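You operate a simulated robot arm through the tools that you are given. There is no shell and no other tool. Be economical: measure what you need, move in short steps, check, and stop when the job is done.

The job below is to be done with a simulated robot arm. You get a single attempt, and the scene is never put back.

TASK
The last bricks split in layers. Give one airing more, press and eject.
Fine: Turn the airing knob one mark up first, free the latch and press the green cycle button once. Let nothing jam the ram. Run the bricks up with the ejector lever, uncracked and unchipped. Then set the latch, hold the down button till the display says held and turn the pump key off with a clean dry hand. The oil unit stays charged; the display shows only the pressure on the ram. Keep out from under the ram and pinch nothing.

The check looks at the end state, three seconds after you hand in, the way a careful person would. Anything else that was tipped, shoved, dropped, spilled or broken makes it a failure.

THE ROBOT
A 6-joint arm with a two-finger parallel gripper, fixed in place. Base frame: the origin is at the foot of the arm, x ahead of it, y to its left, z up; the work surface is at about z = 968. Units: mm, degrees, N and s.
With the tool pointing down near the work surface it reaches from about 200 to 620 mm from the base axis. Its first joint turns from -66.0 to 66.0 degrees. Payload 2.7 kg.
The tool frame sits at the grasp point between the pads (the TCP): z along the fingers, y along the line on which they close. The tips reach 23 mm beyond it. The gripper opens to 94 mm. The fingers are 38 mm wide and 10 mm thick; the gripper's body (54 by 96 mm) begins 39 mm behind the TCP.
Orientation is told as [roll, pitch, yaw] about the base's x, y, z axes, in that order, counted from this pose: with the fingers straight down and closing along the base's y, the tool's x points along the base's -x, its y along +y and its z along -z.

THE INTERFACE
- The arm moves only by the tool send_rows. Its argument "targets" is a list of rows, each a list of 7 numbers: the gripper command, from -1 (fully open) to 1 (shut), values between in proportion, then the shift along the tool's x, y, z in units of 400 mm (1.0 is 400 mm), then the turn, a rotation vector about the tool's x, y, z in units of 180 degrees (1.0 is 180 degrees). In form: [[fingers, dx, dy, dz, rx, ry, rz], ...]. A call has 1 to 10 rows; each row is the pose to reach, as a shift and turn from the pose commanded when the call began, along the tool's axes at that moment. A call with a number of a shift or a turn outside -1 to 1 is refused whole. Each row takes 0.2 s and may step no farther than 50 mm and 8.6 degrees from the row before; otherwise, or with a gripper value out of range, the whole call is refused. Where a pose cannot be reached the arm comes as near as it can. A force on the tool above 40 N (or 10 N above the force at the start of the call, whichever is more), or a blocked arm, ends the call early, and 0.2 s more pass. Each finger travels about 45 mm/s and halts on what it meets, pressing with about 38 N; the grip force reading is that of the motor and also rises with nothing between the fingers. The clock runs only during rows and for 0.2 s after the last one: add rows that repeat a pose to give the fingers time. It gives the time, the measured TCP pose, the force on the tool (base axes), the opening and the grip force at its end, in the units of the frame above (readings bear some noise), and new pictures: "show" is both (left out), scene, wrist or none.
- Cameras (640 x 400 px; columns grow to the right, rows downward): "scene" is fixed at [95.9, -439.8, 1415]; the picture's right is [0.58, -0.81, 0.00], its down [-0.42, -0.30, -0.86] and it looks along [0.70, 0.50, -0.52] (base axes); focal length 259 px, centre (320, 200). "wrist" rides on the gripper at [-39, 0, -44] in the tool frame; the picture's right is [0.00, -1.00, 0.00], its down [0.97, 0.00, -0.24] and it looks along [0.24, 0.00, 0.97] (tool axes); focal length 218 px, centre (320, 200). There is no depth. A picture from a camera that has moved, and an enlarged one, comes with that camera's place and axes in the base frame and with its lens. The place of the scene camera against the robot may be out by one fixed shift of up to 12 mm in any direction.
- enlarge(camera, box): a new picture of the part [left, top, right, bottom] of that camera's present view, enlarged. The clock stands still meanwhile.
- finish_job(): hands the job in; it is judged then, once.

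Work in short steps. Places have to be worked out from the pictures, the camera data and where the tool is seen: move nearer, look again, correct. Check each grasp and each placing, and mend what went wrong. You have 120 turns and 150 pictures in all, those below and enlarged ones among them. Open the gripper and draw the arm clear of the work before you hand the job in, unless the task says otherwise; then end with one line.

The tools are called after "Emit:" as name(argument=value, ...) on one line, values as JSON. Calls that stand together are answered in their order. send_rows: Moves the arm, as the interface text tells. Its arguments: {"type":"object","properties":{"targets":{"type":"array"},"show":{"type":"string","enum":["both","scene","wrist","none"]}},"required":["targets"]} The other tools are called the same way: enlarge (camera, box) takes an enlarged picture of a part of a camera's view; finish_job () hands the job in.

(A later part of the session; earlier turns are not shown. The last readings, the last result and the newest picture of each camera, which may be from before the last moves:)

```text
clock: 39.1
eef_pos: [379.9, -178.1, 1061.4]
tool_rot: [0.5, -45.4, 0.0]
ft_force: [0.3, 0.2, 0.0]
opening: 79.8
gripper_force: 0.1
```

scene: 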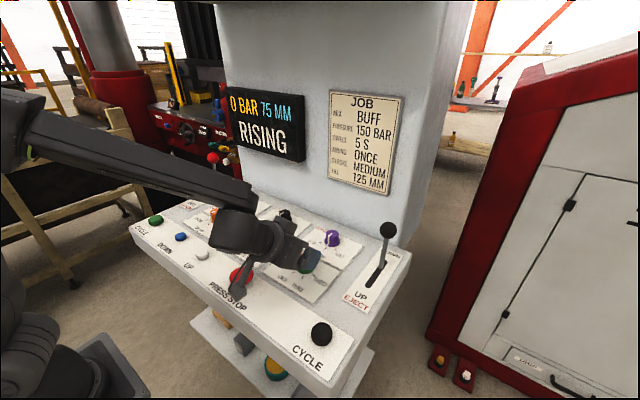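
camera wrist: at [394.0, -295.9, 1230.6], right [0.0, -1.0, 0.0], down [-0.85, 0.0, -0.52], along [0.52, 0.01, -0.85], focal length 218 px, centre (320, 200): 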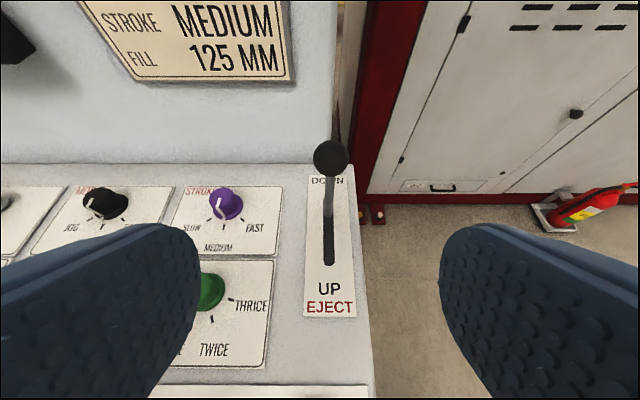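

150 bar dwell done, now RISING. Wait a little more.

Emit:
send_rows(targets=[[-0.7, 0, 0, 0, 0, 0, 0], [-0.7, 0, 0, 0, 0, 0, 0], [-0.7, 0, 0, 0, 0, 0, 0], [-0.7, 0, 0, 0, 0, 0, 0], [-0.7, 0, 0, 0, 0, 0, 0], [-0.7, 0, 0, 0, 0, 0, 0], [-0.7, 0, 0, 0, 0, 0, 0], [-0.7, 0, 0, 0, 0, 0, 0], [-0.7, 0, 0, 0, 0, 0, 0]], show="scene")

Emit:
enlarge(camera="scene", box=[130, 0, 310, 180])

```text
clock: 41.1
eef_pos: [380.6, -177.9, 1059.4]
tool_rot: [0.3, -45.4, 0.1]
ft_force: [0.0, 0.8, 0.0]
opening: 80.1
gripper_force: 0.1
```

scene: 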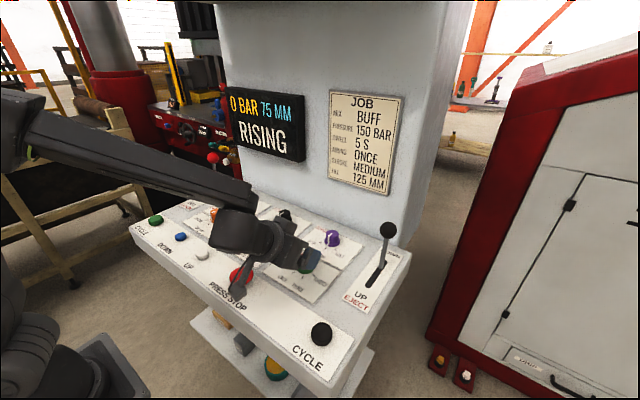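

```text
2.22 times, centred on (220, 90) of scene
camera zoom: at [95.9, -439.8, 1415.0], right [0.58, -0.81, 0.0], down [-0.42, -0.3, -0.86], along [0.7, 0.5, -0.52], focal length 576 px, centre (542, 444)
```

zoom: 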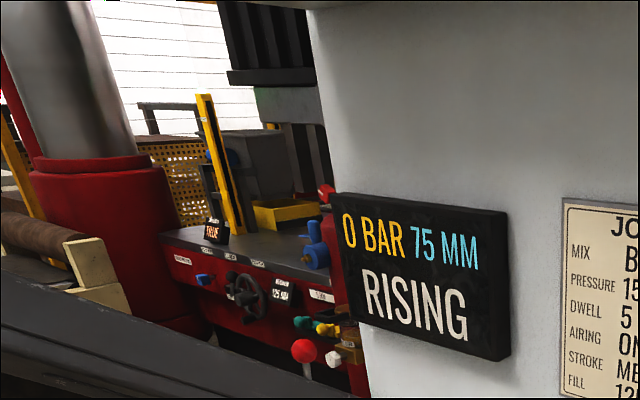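

Still rising; I wait another stretch.

Emit:
send_rows(targets=[[-0.7, 0, 0, 0, 0, 0, 0], [-0.7, 0, 0, 0, 0, 0, 0], [-0.7, 0, 0, 0, 0, 0, 0], [-0.7, 0, 0, 0, 0, 0, 0], [-0.7, 0, 0, 0, 0, 0, 0], [-0.7, 0, 0, 0, 0, 0, 0], [-0.7, 0, 0, 0, 0, 0, 0], [-0.7, 0, 0, 0, 0, 0, 0], [-0.7, 0, 0, 0, 0, 0, 0]], show="scene")

```text
clock: 43.1
eef_pos: [379.2, -177.6, 1061.5]
tool_rot: [0.4, -45.4, 0.0]
ft_force: [-0.9, -0.6, 0.5]
opening: 79.9
gripper_force: 0.0
```

scene: 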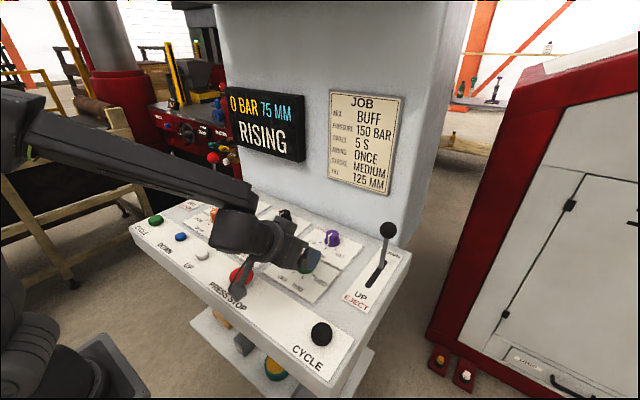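

Emit:
send_rows(targets=[[-0.7, 0, 0, 0, 0, 0, 0], [-0.7, 0, 0, 0, 0, 0, 0], [-0.7, 0, 0, 0, 0, 0, 0], [-0.7, 0, 0, 0, 0, 0, 0], [-0.7, 0, 0, 0, 0, 0, 0], [-0.7, 0, 0, 0, 0, 0, 0], [-0.7, 0, 0, 0, 0, 0, 0]], show="scene")

```text
clock: 44.7
eef_pos: [380.1, -178.6, 1059.7]
tool_rot: [0.3, -45.4, 0.1]
ft_force: [-0.8, -0.1, -0.4]
opening: 79.8
gripper_force: 0.0
```

scene: 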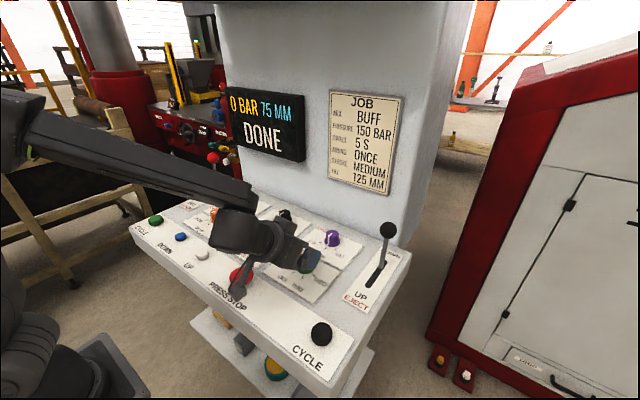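

DONE: ram is up. Next the pre-grasp behind the ejector ball.

Emit:
send_rows(targets=[[-0.7, -0.1, 0, 0.005, 0, 0, 0], [-0.7, -0.19, -0.07, 0.007, 0, 0, 0], [-0.7, -0.25, -0.16, 0.01, 0, 0, 0], [-0.7, -0.29, -0.25, 0.012, 0, 0, 0], [-0.7, -0.304, -0.32, 0.014, 0, 0, 0], [-0.7, -0.304, -0.32, 0.014, 0, 0, 0]])

```text
clock: 46.1
eef_pos: [468.7, -305.2, 1140.4]
tool_rot: [0.2, -45.4, 0.0]
ft_force: [-0.9, 0.0, 0.3]
opening: 80.1
gripper_force: 0.0
camera wrist: at [465.5, -304.8, 1200.3], right [0.0, -1.0, 0.0], down [-0.85, 0.0, -0.52], along [0.52, 0.01, -0.85], focal length 218 px, centre (320, 200)
```

scene: 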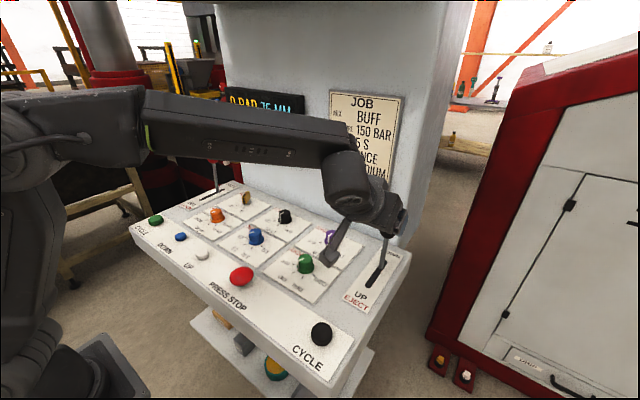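
wrist: 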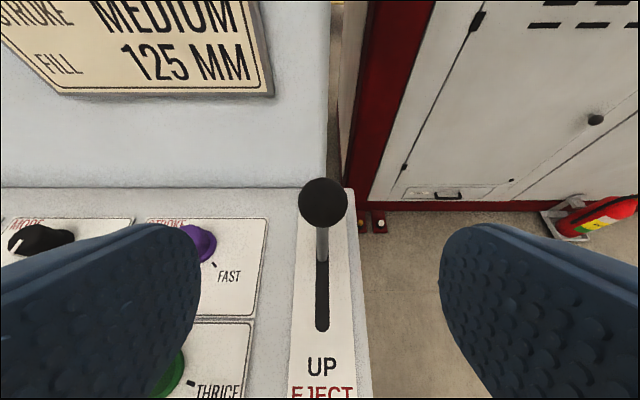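

Two sightings put the ball at [547, -307, 1063]. I slide in along the fingers and close.

Emit:
send_rows(targets=[[-0.7, 0, -0.004, 0.08, 0, 0, 0], [-0.7, 0, -0.004, 0.16, 0, 0, 0], [-0.7, 0, -0.004, 0.22, 0, 0, 0], [-0.7, 0, -0.004, 0.25, 0, 0, 0], [1, 0, -0.004, 0.25, 0, 0, 0], [1, 0, -0.004, 0.25, 0, 0, 0], [1, 0, -0.004, 0.25, 0, 0, 0], [1, 0, -0.004, 0.25, 0, 0, 0]], show="both")

```text
clock: 47.9
eef_pos: [541.0, -305.7, 1072.4]
tool_rot: [0.5, -45.3, 0.1]
ft_force: [-0.6, 8.1, 0.9]
opening: 36.7
gripper_force: 45.0
camera wrist: at [538.6, -306.4, 1130.7], right [0.01, -1.0, -0.01], down [-0.85, 0.0, -0.52], along [0.52, 0.01, -0.85], focal length 218 px, centre (320, 200)
```

scene: 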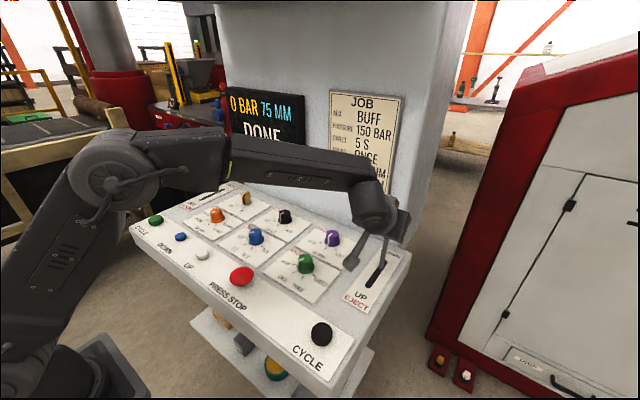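
wrist: 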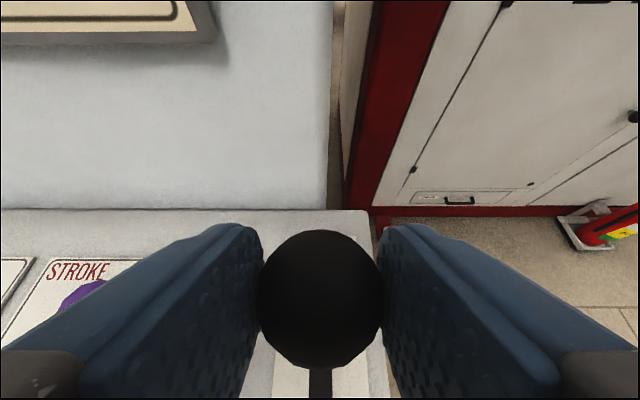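

Gripped. I draw the lever slowly along its arc toward UP, first part.

Emit:
send_rows(targets=[[1, 0.007, 0, -0.01, 0, 0, 0], [1, 0.014, 0, -0.02, 0, 0, 0], [1, 0.0215, 0, -0.029, 0, 0, 0], [1, 0.0293, 0, -0.0385, 0, 0, 0], [1, 0.038, 0, -0.047, 0, 0, 0], [1, 0.0463, 0, -0.0559, 0, 0, 0], [1, 0.055, 0, -0.064, 0, 0, 0], [1, 0.0645, 0, -0.0716, 0, 0, 0], [1, 0.075, 0, -0.079, 0, 0, 0], [1, 0.0843, 0, -0.0857, 0, 0, 0]], show="scene")

Emit:
enlarge(camera="scene", box=[130, 0, 310, 180])

```text
clock: 50.1
eef_pos: [494.1, -306.6, 1071.8]
tool_rot: [0.4, -45.4, 0.2]
ft_force: [13.0, 14.4, -9.8]
opening: 36.8
gripper_force: 44.8
```

scene: 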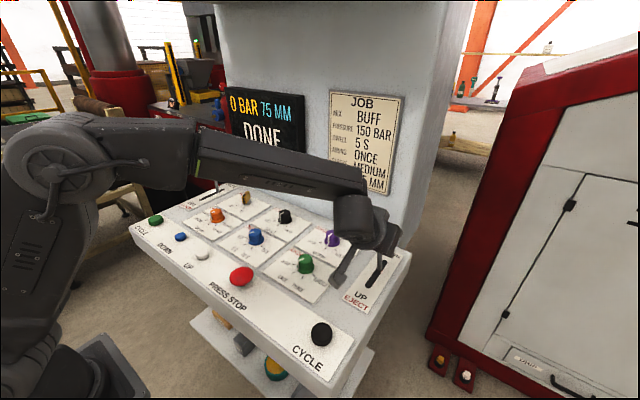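

```text
2.22 times, centred on (220, 90) of scene
camera zoom: at [96.5, -439.4, 1415.1], right [0.58, -0.81, 0.0], down [-0.42, -0.3, -0.86], along [0.7, 0.5, -0.52], focal length 576 px, centre (542, 444)
```

zoom: 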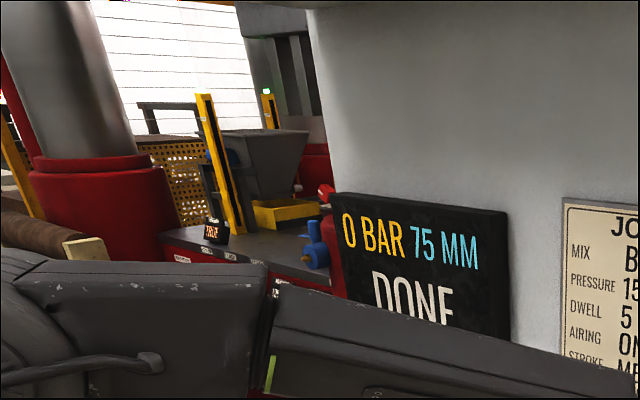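

The lever follows smoothly. I go on slowly toward the UP end.

Emit:
send_rows(targets=[[1, 0.012, 0, -0.005, 0, 0, 0], [1, 0.0245, 0, -0.009, 0, 0, 0], [1, 0.035, 0, -0.014, 0, 0, 0], [1, 0.0463, 0, -0.019, 0, 0, 0], [1, 0.057, 0, -0.024, 0, 0, 0], [1, 0.069, 0, -0.0277, 0, 0, 0], [1, 0.081, 0, -0.031, 0, 0, 0], [1, 0.0923, 0, -0.034, 0, 0, 0], [1, 0.104, 0, -0.0365, 0, 0, 0], [1, 0.1162, 0, -0.0385, 0, 0, 0]], show="both")

```text
clock: 52.3
eef_pos: [449.7, -306.0, 1048.6]
tool_rot: [0.2, -45.5, 0.1]
ft_force: [8.6, 16.3, 4.4]
opening: 36.9
gripper_force: 44.9
camera wrist: at [447.2, -306.4, 1107.2], right [0.01, -1.0, 0.0], down [-0.85, 0.0, -0.52], along [0.52, 0.01, -0.85], focal length 218 px, centre (320, 200)
```

scene: 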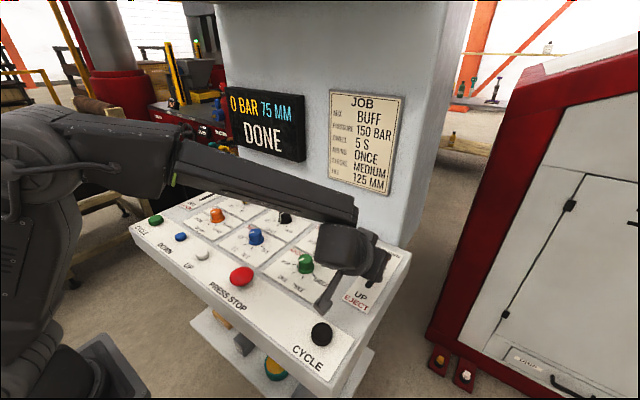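
wrist: 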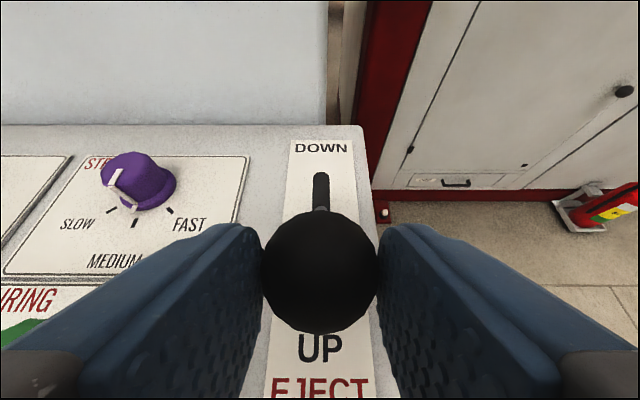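

I draw on gently until its stop.

Emit:
send_rows(targets=[[1, 0.012, 0, -0.0015, 0, 0, 0], [1, 0.024, 0, -0.0025, 0, 0, 0], [1, 0.034, 0, -0.0025, 0, 0, 0], [1, 0.0433, 0, -0.0026, 0, 0, 0], [1, 0.054, 0, -0.0024, 0, 0, 0], [1, 0.0654, 0, -0.002, 0, 0, 0]], show="both")

```text
clock: 53.7
eef_pos: [436.8, -304.4, 1036.5]
tool_rot: [0.1, -46.1, 0.3]
ft_force: [7.4, 0.2, 1.4]
opening: 36.7
gripper_force: 44.8
stopped in row 6: the force on the tool passed its limit (the readings are from after the stop); the commanded pose is now the measured one
camera wrist: at [432.6, -306.1, 1095.4], right [0.01, -1.0, 0.0], down [-0.85, -0.01, -0.53], along [0.53, 0.01, -0.85], focal length 218 px, centre (320, 200)
```

scene: 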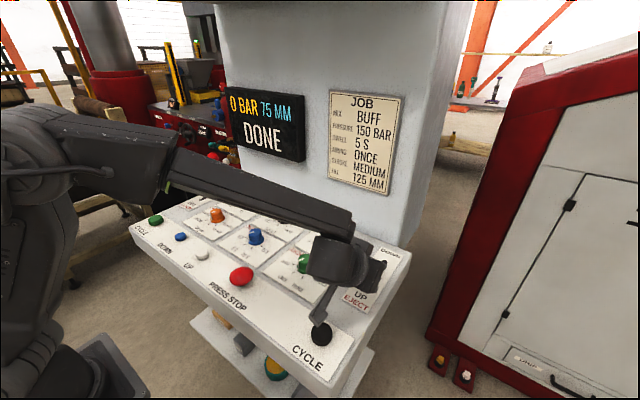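
wrist: 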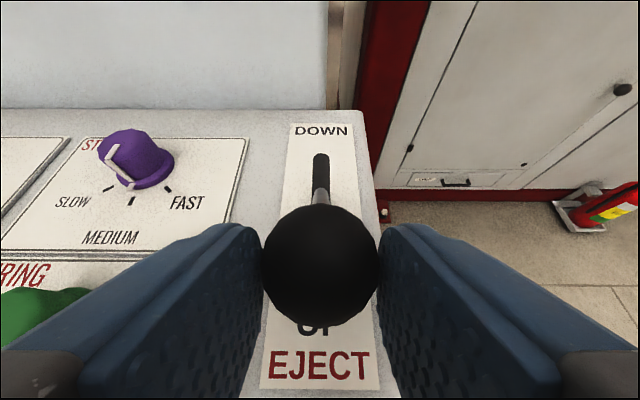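

The lever hit its UP stop. I hold it there 2 s so the bricks finish rising.

Emit:
send_rows(targets=[[1, 0, 0, 0, 0, 0, 0], [1, 0, 0, 0, 0, 0, 0], [1, 0, 0, 0, 0, 0, 0], [1, 0, 0, 0, 0, 0, 0], [1, 0, 0, 0, 0, 0, 0], [1, 0, 0, 0, 0, 0, 0], [1, 0, 0, 0, 0, 0, 0], [1, 0, 0, 0, 0, 0, 0], [1, 0, 0, 0, 0, 0, 0], [1, 0, 0, 0, 0, 0, 0]], show="scene")

Emit:
send_rows(targets=[[-0.7, 0, 0, 0, 0, 0, 0], [-0.7, 0, 0, 0, 0, 0, 0], [-0.7, 0, 0, 0, 0, 0, 0], [-0.7, 0, 0, -0.1, 0, 0, 0], [-0.7, 0, 0, -0.2, 0, 0, 0]], show="both")

Emit:
enlarge(camera="scene", box=[130, 30, 310, 180])

```text
clock: 55.9
eef_pos: [436.1, -305.4, 1035.9]
tool_rot: [0.1, -46.0, 0.4]
ft_force: [19.2, 6.8, 3.8]
opening: 37.1
gripper_force: 45.4
```

scene: 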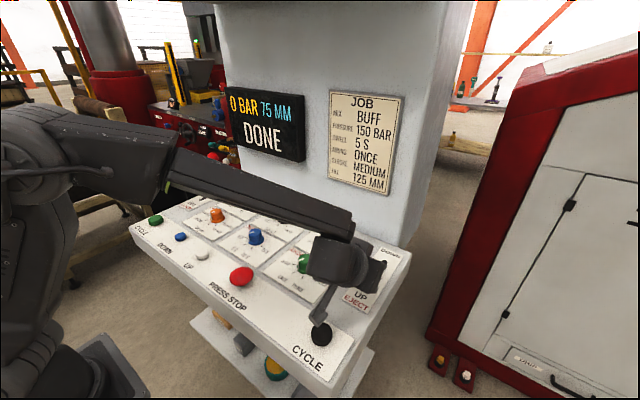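

```text
clock: 57.1
eef_pos: [378.0, -305.2, 1089.2]
tool_rot: [0.1, -46.0, 0.4]
ft_force: [0.0, -0.6, -0.1]
opening: 80.2
gripper_force: 0.1
camera wrist: at [374.3, -306.1, 1148.7], right [0.01, -1.0, 0.0], down [-0.85, -0.01, -0.53], along [0.53, 0.01, -0.85], focal length 218 px, centre (320, 200)
```

scene: 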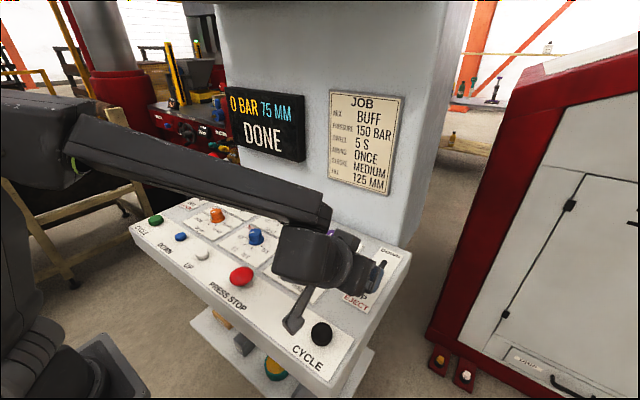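
wrist: 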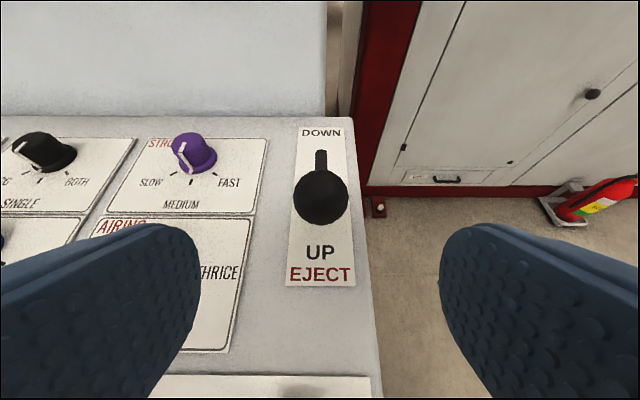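

```text
2.67 times, centred on (220, 105) of scene
camera zoom: at [95.9, -439.8, 1415.1], right [0.58, -0.81, 0.0], down [-0.42, -0.3, -0.86], along [0.7, 0.5, -0.52], focal length 692 px, centre (587, 453)
```

zoom: 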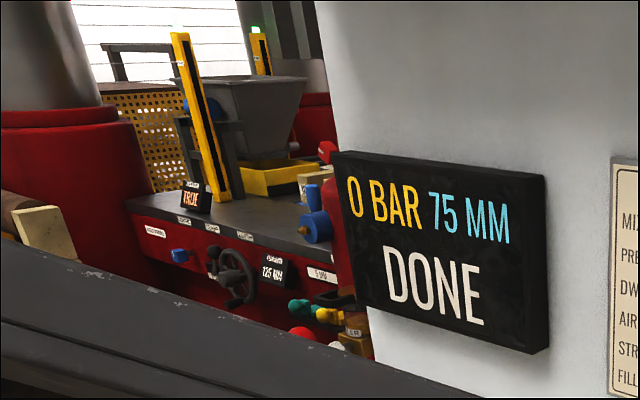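

The lever stays at UP and something buff now shows at the mould. I travel back left (high) to the latch lever's pre-grasp.

Emit:
send_rows(targets=[[-0.7, -0.05, 0.02, -0.05, 0, 0, 0], [-0.7, -0.1, 0.1, -0.1, 0, 0, 0], [-0.7, -0.124, 0.21, -0.124, 0, 0, 0], [-0.7, -0.124, 0.33, -0.124, 0, 0, 0], [-0.7, -0.124, 0.45, -0.124, 0, 0, 0], [-0.7, -0.124, 0.57, -0.124, 0, 0, 0], [-0.7, -0.124, 0.69, -0.124, 0, 0, 0], [-0.7, -0.124, 0.8, -0.124, 0, 0, 0], [-0.7, -0.124, 0.8625, -0.124, 0, 0, 0]], show="none")

Emit:
send_rows(targets=[[-0.7, 0, 0.11, 0, 0, 0, 0], [-0.7, 0, 0.22, 0, 0, 0, 0], [-0.7, 0, 0.33, 0, 0, 0, 0], [-0.7, 0, 0.44, 0, 0, 0, 0], [-0.7, 0, 0.55, 0, 0, 0, 0], [-0.7, -0.04, 0.63, 0.04, 0, 0, 0], [-0.7, -0.09, 0.69, 0.1, 0, 0, 0], [-0.7, -0.14, 0.71, 0.155, 0, 0, 0], [-0.7, -0.184, 0.71, 0.2, 0, 0, 0], [-0.7, -0.184, 0.71, 0.2, 0, 0, 0]], show="both")

Emit:
enlarge(camera="scene", box=[130, 30, 310, 180])

```text
clock: 59.1
eef_pos: [375.9, 41.1, 1162.7]
tool_rot: [-0.1, -46.0, 0.6]
ft_force: [0.3, 0.4, 0.6]
opening: 80.1
gripper_force: 0.0
```

```text
clock: 61.3
eef_pos: [482.1, 323.8, 1159.7]
tool_rot: [0.1, -46.0, 0.4]
ft_force: [-0.8, -0.5, 0.1]
opening: 80.1
gripper_force: 0.1
camera wrist: at [477.7, 323.0, 1218.7], right [0.01, -1.0, 0.0], down [-0.85, -0.01, -0.53], along [0.53, 0.0, -0.85], focal length 218 px, centre (320, 200)
```

scene: 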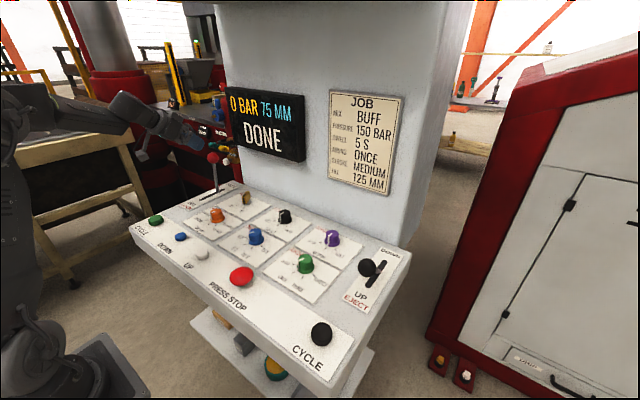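
wrist: 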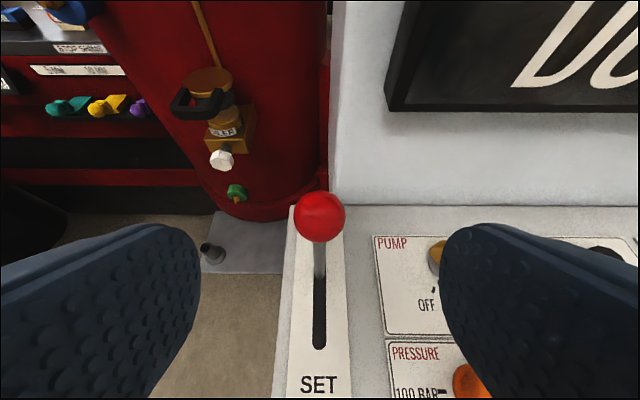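

```text
2.67 times, centred on (220, 105) of scene
camera zoom: at [95.9, -439.7, 1415.0], right [0.58, -0.81, 0.0], down [-0.42, -0.3, -0.86], along [0.7, 0.5, -0.52], focal length 692 px, centre (587, 453)
```

zoom: 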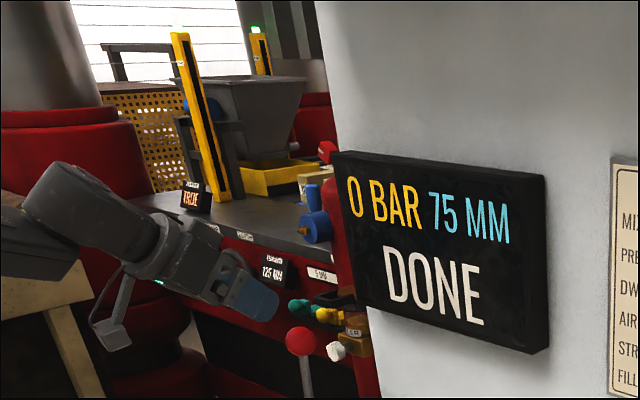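

Latch ball is at about [557, 323, 1066], still at FREE. I slide in and grip.

Emit:
send_rows(targets=[[-0.7, 0.0385, 0, 0.05, 0, 0, 0], [-0.7, 0.0385, 0, 0.13, 0, 0, 0], [-0.7, 0.0385, 0, 0.2, 0, 0, 0], [-0.7, 0.0385, 0, 0.25, 0, 0, 0], [-0.7, 0.0385, 0, 0.272, 0, 0, 0], [1, 0.0385, 0, 0.272, 0, 0, 0], [1, 0.0385, 0, 0.272, 0, 0, 0], [1, 0.0385, 0, 0.272, 0, 0, 0], [1, 0.0385, 0, 0.272, 0, 0, 0]], show="wrist")

```text
clock: 63.3
eef_pos: [550.6, 324.8, 1073.0]
tool_rot: [0.1, -46.0, 0.2]
ft_force: [1.1, -4.8, -0.5]
opening: 36.8
gripper_force: 45.0
camera wrist: at [546.5, 324.0, 1131.2], right [0.01, -1.0, 0.0], down [-0.85, -0.01, -0.53], along [0.53, 0.0, -0.85], focal length 218 px, centre (320, 200)
```

wrist: 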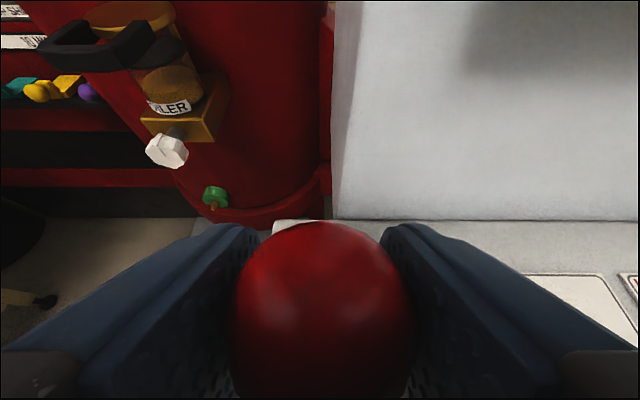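

Grip holds the ball well. I pull the latch lever back along its arc toward SET.

Emit:
send_rows(targets=[[1, 0.0146, 0, -0.0209, 0, 0, 0], [1, 0.0306, 0, -0.0402, 0, 0, 0], [1, 0.0484, 0, -0.0584, 0, 0, 0], [1, 0.0674, 0, -0.0748, 0, 0, 0], [1, 0.0881, 0, -0.0896, 0, 0, 0], [1, 0.11, 0, -0.1024, 0, 0, 0], [1, 0.133, 0, -0.1133, 0, 0, 0], [1, 0.1565, 0, -0.122, 0, 0, 0], [1, 0.181, 0, -0.1287, 0, 0, 0], [1, 0.206, 0, -0.1334, 0, 0, 0]])

```text
clock: 65.5
eef_pos: [452.5, 324.4, 1053.4]
tool_rot: [0.4, -46.3, 0.2]
ft_force: [3.3, 16.1, 10.2]
opening: 37.5
gripper_force: 44.8
camera wrist: at [449.0, 323.7, 1113.2], right [0.01, -1.0, 0.0], down [-0.84, -0.01, -0.54], along [0.54, 0.01, -0.84], focal length 218 px, centre (320, 200)
```

scene: 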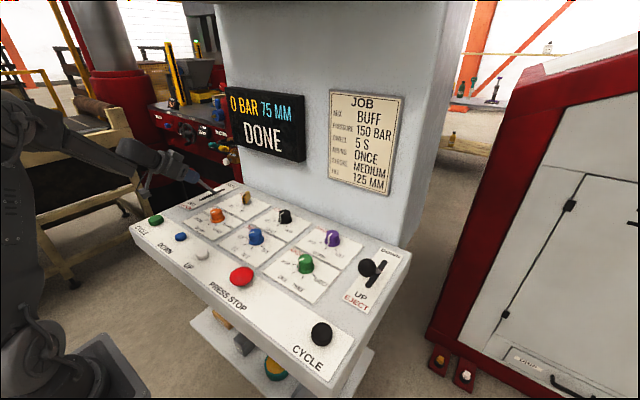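
wrist: 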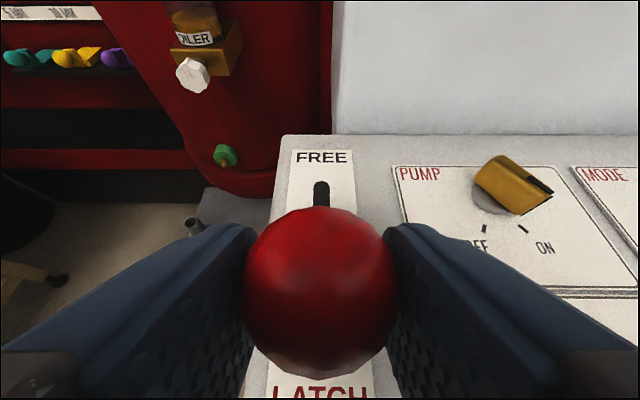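

Near the SET end; I pull the last bit to its stop.

Emit:
send_rows(targets=[[1, 0.012, 0, -0.001, 0, 0, 0], [1, 0.024, 0, -0.001, 0, 0, 0], [1, 0.036, 0, 0, 0, 0, 0], [1, 0.048, 0, 0.001, 0, 0, 0], [1, 0.058, 0, 0.002, 0, 0, 0], [1, 0.066, 0, 0.003, 0, 0, 0]], show="none")

Emit:
send_rows(targets=[[-0.7, 0, 0, 0, 0, 0, 0], [-0.7, 0, 0, 0, 0, 0, 0], [-0.7, 0, 0, 0, 0, 0, 0], [-0.7, 0, 0, -0.1, 0, 0, 0], [-0.7, 0, 0, -0.2, 0, 0, 0], [-0.7, -0.03, 0, -0.25, 0, 0, 0]], show="both")

Emit:
enlarge(camera="scene", box=[130, 60, 310, 230])

```text
clock: 66.9
eef_pos: [436.0, 324.3, 1033.9]
tool_rot: [0.5, -46.3, 0.2]
ft_force: [-7.8, 15.9, 19.8]
opening: 36.8
gripper_force: 44.7
```

```text
clock: 68.3
eef_pos: [371.1, 322.4, 1110.5]
tool_rot: [0.1, -46.1, 0.3]
ft_force: [0.2, -1.2, -0.2]
opening: 79.8
gripper_force: 0.0
camera wrist: at [367.6, 321.4, 1169.2], right [0.01, -1.0, 0.0], down [-0.85, -0.01, -0.53], along [0.53, 0.0, -0.85], focal length 218 px, centre (320, 200)
```

scene: 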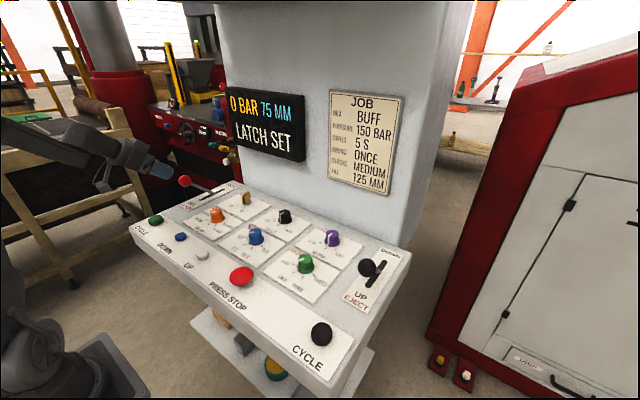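
wrist: 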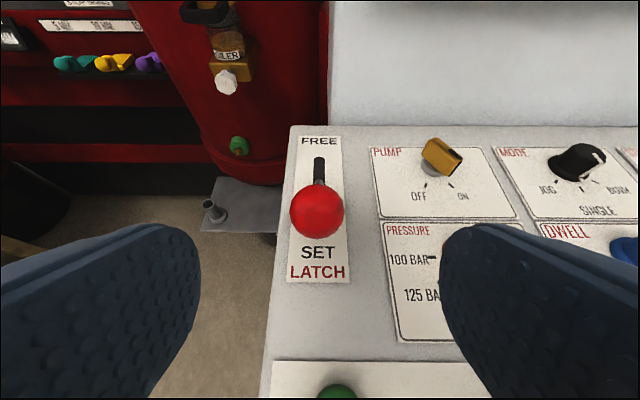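

```text
2.35 times, centred on (220, 145) of scene
camera zoom: at [95.9, -439.8, 1415.0], right [0.58, -0.81, 0.0], down [-0.42, -0.3, -0.86], along [0.7, 0.5, -0.52], focal length 610 px, centre (555, 329)
```

zoom: 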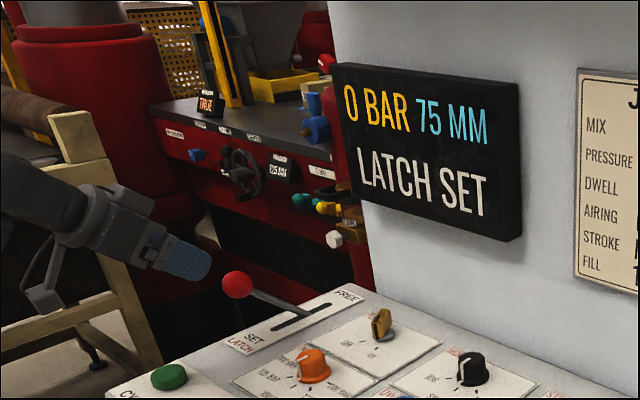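

LATCH SET is shown. Now I go level over the blue DOWN button (≈[323, 183]), fingers closed.

Emit:
send_rows(targets=[[-0.7, 0.01, -0.02, -0.05, 0, 0.042, 0], [0, 0.04, -0.08, -0.05, 0, 0.084, 0], [1, 0.07, -0.15, -0.05, 0, 0.125, 0], [1, 0.1, -0.22, -0.04, 0, 0.167, 0], [1, 0.13, -0.29, -0.02, 0, 0.208, 0], [1, 0.1735, -0.3475, 0, 0, 0.256, 0], [1, 0.1735, -0.3475, 0, 0, 0.256, 0]])

```text
clock: 69.9
eef_pos: [324.5, 183.8, 1060.4]
tool_rot: [0.1, 0.2, 0.3]
ft_force: [0.2, 0.1, -1.2]
opening: 0.0
gripper_force: 38.3
camera wrist: at [365.1, 183.3, 1103.8], right [0.01, -1.0, 0.0], down [-0.97, -0.01, 0.24], along [-0.24, 0.0, -0.97], focal length 218 px, centre (320, 200)
```

scene: 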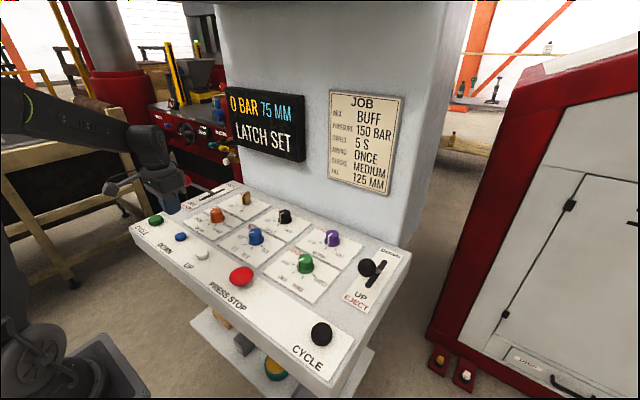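
wrist: 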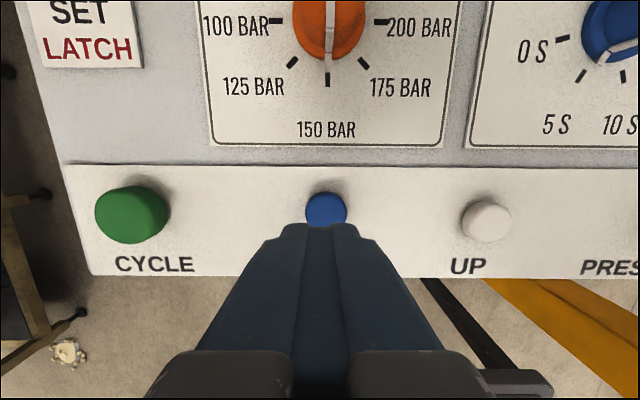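

Blue button is 4 mm to the right of the tip; I correct, press down and keep holding.

Emit:
send_rows(targets=[[1, 0, -0.01, 0.07, 0, 0, 0], [1, 0, -0.01, 0.14, 0, 0, 0], [1, 0, -0.01, 0.16, 0, 0, 0], [1, 0, -0.01, 0.17, 0, 0, 0], [1, 0, -0.01, 0.177, 0, 0, 0], [1, 0, -0.01, 0.177, 0, 0, 0], [1, 0, -0.01, 0.177, 0, 0, 0]], show="scene")

```text
clock: 71.5
eef_pos: [324.3, 177.7, 988.1]
tool_rot: [0.2, 0.1, 0.4]
ft_force: [0.2, 1.0, 1.4]
opening: 0.0
gripper_force: 38.2
```

scene: 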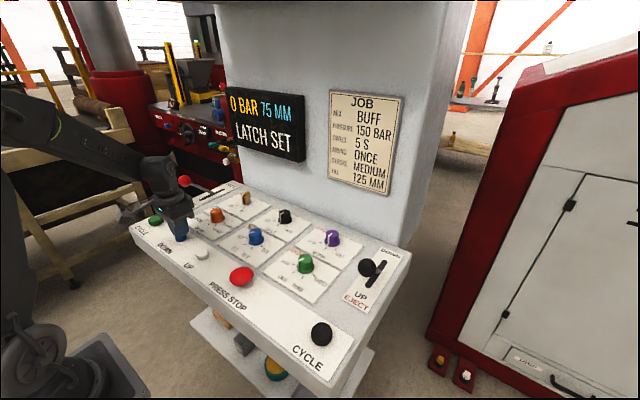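

Hardly any force yet, so the button is lower. I continue down in 2 mm steps.

Emit:
send_rows(targets=[[1, 0, 0, 0.005, 0, 0, 0], [1, 0, 0, 0.01, 0, 0, 0], [1, 0, 0, 0.015, 0, 0, 0], [1, 0, 0, 0.015, 0, 0, 0]], show="both")

```text
clock: 72.5
eef_pos: [325.5, 180.1, 983.5]
tool_rot: [0.1, -0.1, 0.4]
ft_force: [1.5, -1.4, 15.3]
opening: 0.0
gripper_force: 37.8
camera wrist: at [364.3, 178.8, 1027.8], right [0.01, -1.0, 0.0], down [-0.97, -0.01, 0.24], along [-0.24, 0.0, -0.97], focal length 218 px, centre (320, 200)
```

scene: 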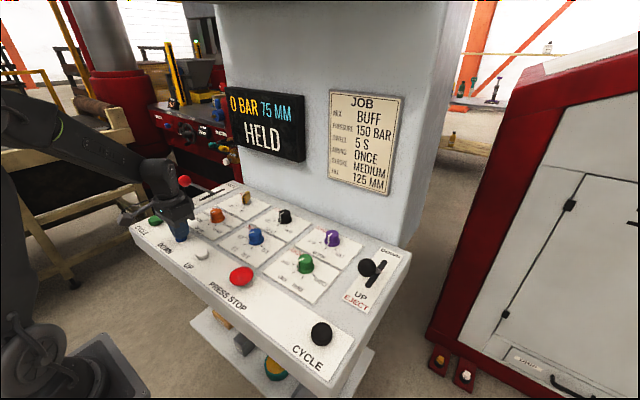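
wrist: 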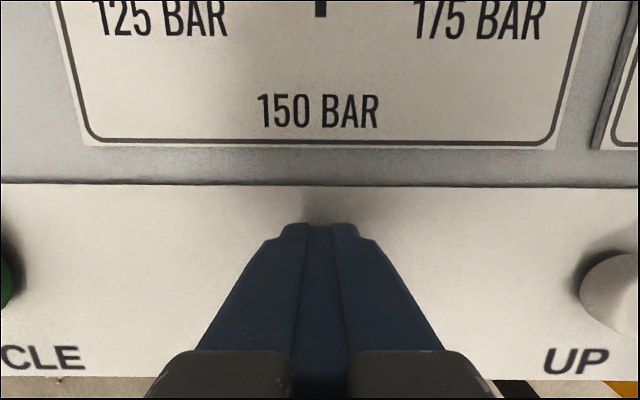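

Display says HELD. I release upward and move to above the pump key, yawing 30° to match its blade.

Emit:
send_rows(targets=[[1, 0, 0, -0.1, 0, 0, 0], [1, 0, 0, -0.2, 0, 0, 0], [1, 0, 0, -0.32, 0, 0, 0], [0.5, -0.08, 0.002, -0.35, 0, 0, -0.03], [0, -0.17, 0.005, -0.35, 0, 0, -0.07], [0, -0.26, 0.01, -0.35, 0, 0, -0.11], [0, -0.34, 0.01, -0.35, 0, 0, -0.15], [0, -0.42, 0.012, -0.35, 0, 0, -0.167], [0, -0.47, 0.012, -0.35, 0, 0, -0.167]])

Emit:
enlarge(camera="wrist", box=[180, 20, 460, 240])

Emit:
enlarge(camera="scene", box=[130, 60, 310, 230])

```text
clock: 74.5
eef_pos: [513.0, 184.5, 1122.1]
tool_rot: [0.1, -0.1, 30.5]
ft_force: [0.3, 0.7, 0.4]
opening: 46.8
gripper_force: 0.1
camera wrist: at [547.9, 203.4, 1165.9], right [0.51, -0.86, 0.0], down [-0.84, -0.49, 0.24], along [-0.21, -0.12, -0.97], focal length 218 px, centre (320, 200)
```

scene: 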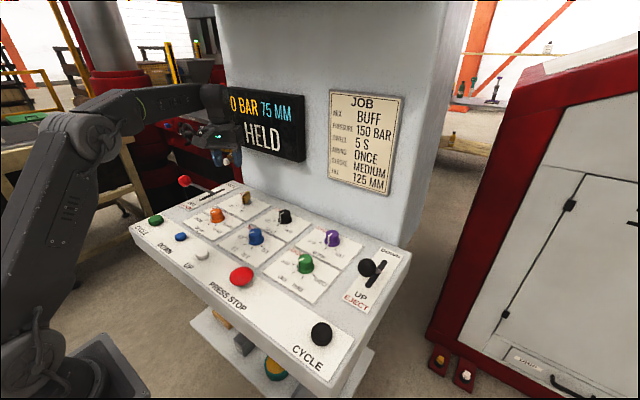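
wrist: 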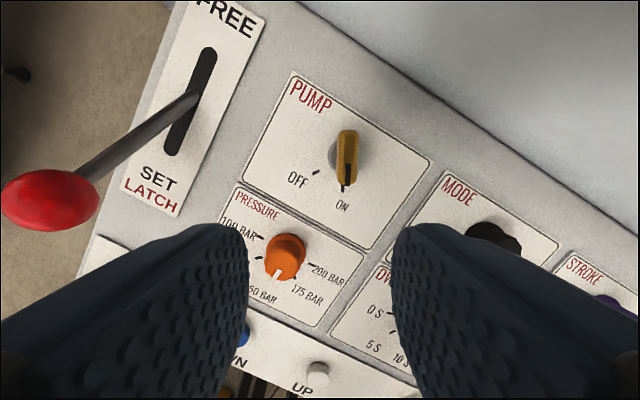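

```text
1.82 times, centred on (320, 130) of wrist
camera zoom: at [547.9, 203.4, 1165.9], right [0.51, -0.86, 0.0], down [-0.84, -0.49, 0.24], along [-0.21, -0.12, -0.97], focal length 397 px, centre (320, 327)
```

zoom: 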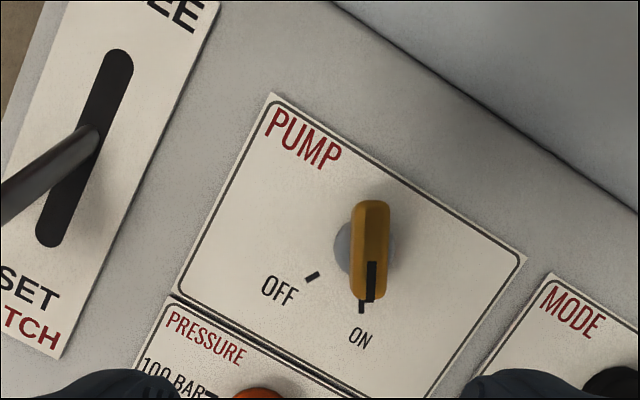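

```text
2.35 times, centred on (220, 145) of scene
camera zoom: at [95.9, -439.8, 1415.0], right [0.58, -0.81, 0.0], down [-0.42, -0.3, -0.86], along [0.7, 0.5, -0.52], focal length 610 px, centre (555, 329)
```

zoom: 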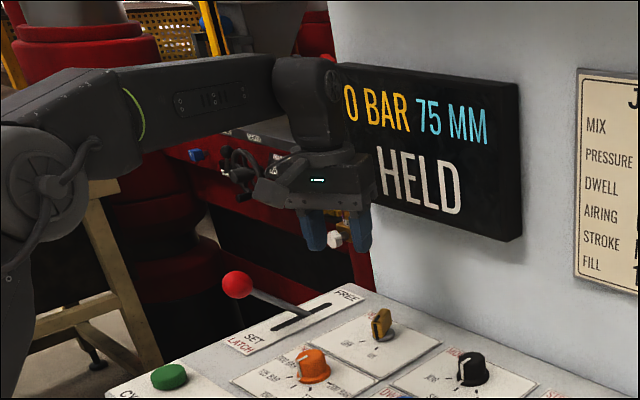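

Key axis is at about [551, 180], blade aligned with my fingers; OFF is 60° clockwise. I centre over it and descend partway, keeping clear of the display (front x≈614, bottom z≈1120).

Emit:
send_rows(targets=[[0, -0.01, -0.005, 0.08, 0, 0, 0], [0, -0.03, -0.02, 0.14, 0, 0, 0], [0, -0.06, -0.045, 0.18, 0, 0, 0], [0, -0.0768, -0.0569, 0.19, 0, 0, 0], [0, -0.0768, -0.0569, 0.19, 0, 0, 0]])

Emit:
enlarge(camera="scene", box=[170, 70, 330, 230])

```text
clock: 75.7
eef_pos: [550.0, 180.4, 1046.1]
tool_rot: [0.1, -0.1, 30.6]
ft_force: [1.0, -1.1, -0.3]
opening: 46.8
gripper_force: 0.0
camera wrist: at [584.6, 198.7, 1089.8], right [0.51, -0.86, 0.0], down [-0.84, -0.49, 0.24], along [-0.21, -0.12, -0.97], focal length 218 px, centre (320, 200)
```

scene: 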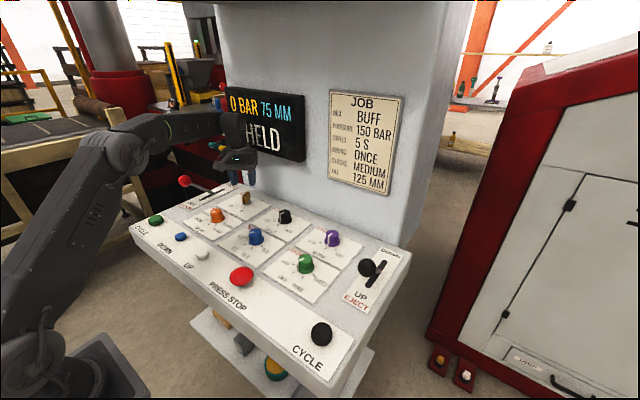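
wrist: 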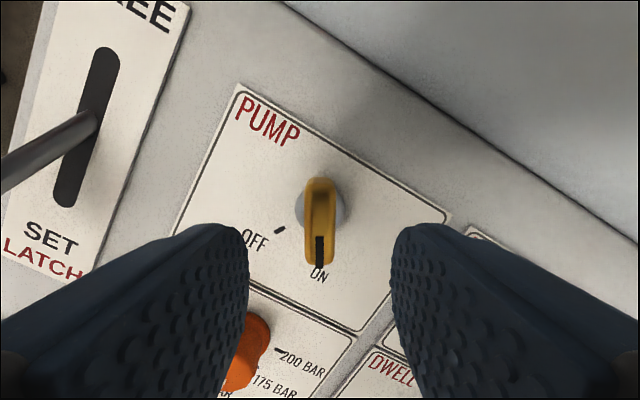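

```text
2.50 times, centred on (250, 150) of scene
camera zoom: at [95.9, -439.8, 1415.0], right [0.58, -0.81, 0.0], down [-0.42, -0.3, -0.86], along [0.7, 0.5, -0.52], focal length 648 px, centre (495, 325)
```

zoom: 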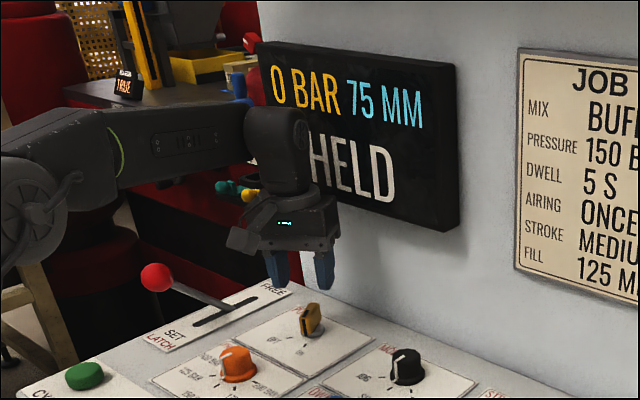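

Centred on the key. I descend to grip height and close on the blade.

Emit:
send_rows(targets=[[0, -0.004, 0, 0.06, 0, 0, 0], [0, -0.004, 0, 0.11, 0, 0, 0], [0, -0.004, 0, 0.13, 0, 0, 0], [0.5, -0.004, 0, 0.13, 0, 0, 0], [1, -0.004, 0, 0.13, 0, 0, 0], [1, -0.004, 0, 0.13, 0, 0, 0], [1, -0.004, 0, 0.13, 0, 0, 0]])

```text
clock: 77.3
eef_pos: [551.1, 180.6, 993.7]
tool_rot: [0.0, 0.1, 30.4]
ft_force: [0.6, -3.5, -4.5]
opening: 15.9
gripper_force: 44.8
camera wrist: at [585.5, 199.3, 1037.9], right [0.51, -0.86, 0.0], down [-0.84, -0.49, 0.24], along [-0.21, -0.12, -0.97], focal length 218 px, centre (320, 200)
```

scene: 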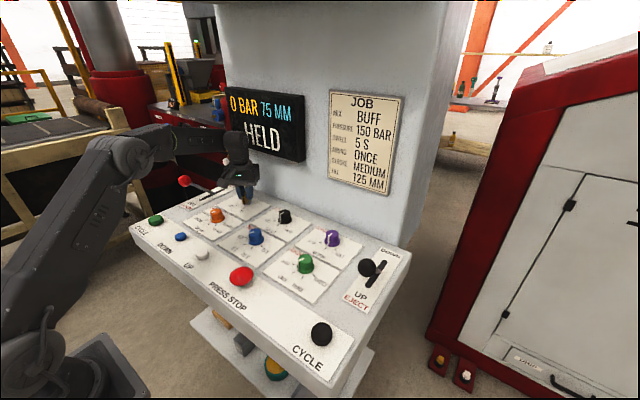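
wrist: 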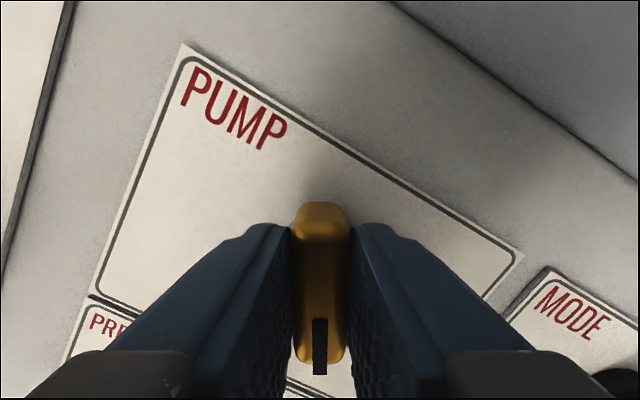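

Blade gripped (15.9 mm). I turn it 60° clockwise to OFF.

Emit:
send_rows(targets=[[1, 0, 0, 0, 0, 0, 0.042], [1, 0, 0, 0, 0, 0, 0.084], [1, 0, 0, 0, 0, 0, 0.126], [1, 0, 0, 0, 0, 0, 0.168], [1, 0, 0, 0, 0, 0, 0.21], [1, 0, 0, 0, 0, 0, 0.252], [1, 0, 0, 0, 0, 0, 0.294], [1, 0, 0, 0, 0, 0, 0.333], [1, 0, 0, 0, 0, 0, 0.333]])

```text
clock: 79.3
eef_pos: [551.4, 179.2, 993.0]
tool_rot: [-0.3, 0.4, -29.6]
ft_force: [-17.6, -28.7, -5.6]
opening: 16.0
gripper_force: 44.9
camera wrist: at [586.1, 159.3, 1037.7], right [-0.5, -0.87, 0.01], down [-0.84, 0.48, 0.25], along [-0.22, 0.12, -0.97], focal length 218 px, centre (320, 200)
```

scene: 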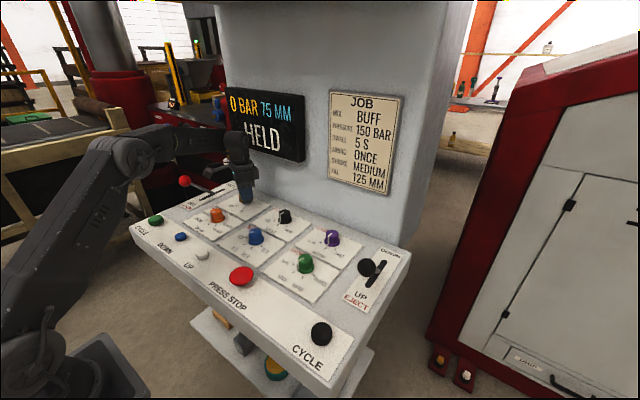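
wrist: 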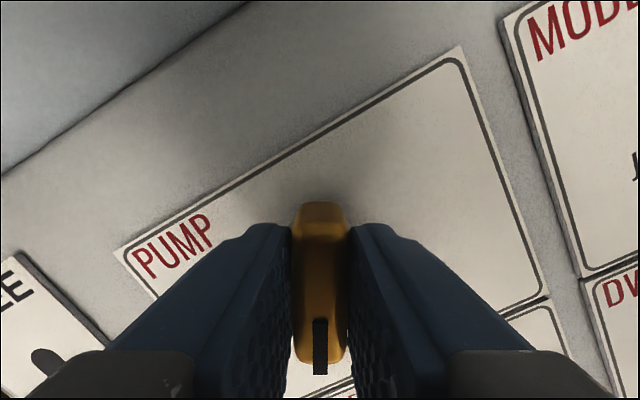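

The key turned with the fingers. I open, rise straight up and check it.

Emit:
send_rows(targets=[[0, 0, 0, 0, 0, 0, 0], [0, 0, 0, 0, 0, 0, 0], [0, 0, 0, 0, 0, 0, 0], [0, 0, 0, -0.06, 0, 0, 0], [0, 0, 0, -0.14, 0, 0, 0], [0, 0.06, 0, -0.22, 0, 0, 0], [0, 0.12, 0, -0.26, 0, 0, 0]])

Emit:
enlarge(camera="wrist", box=[200, 20, 440, 220])

```text
clock: 80.9
eef_pos: [509.5, 205.0, 1098.2]
tool_rot: [0.1, 0.1, -29.5]
ft_force: [1.2, 0.2, 0.0]
opening: 47.2
gripper_force: 0.0
camera wrist: at [544.4, 184.9, 1142.7], right [-0.49, -0.87, 0.0], down [-0.84, 0.48, 0.24], along [-0.21, 0.12, -0.97], focal length 218 px, centre (320, 200)
```

scene: 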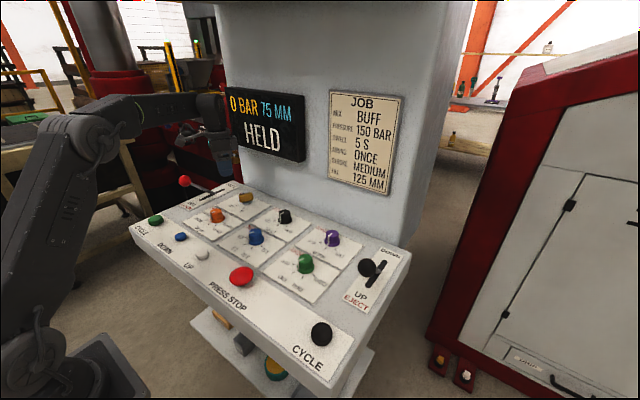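
wrist: 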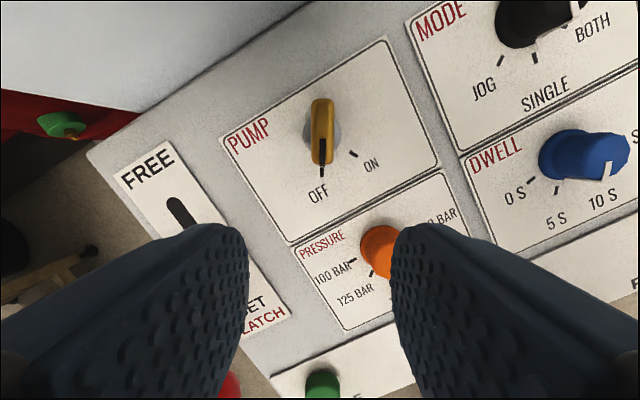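

```text
2.00 times, centred on (320, 120) of wrist
camera zoom: at [544.4, 184.9, 1142.7], right [-0.49, -0.87, 0.0], down [-0.84, 0.48, 0.24], along [-0.21, 0.12, -0.97], focal length 436 px, centre (320, 360)
```

zoom: 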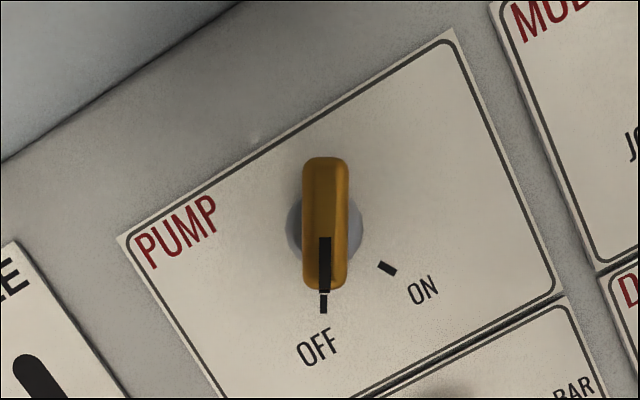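

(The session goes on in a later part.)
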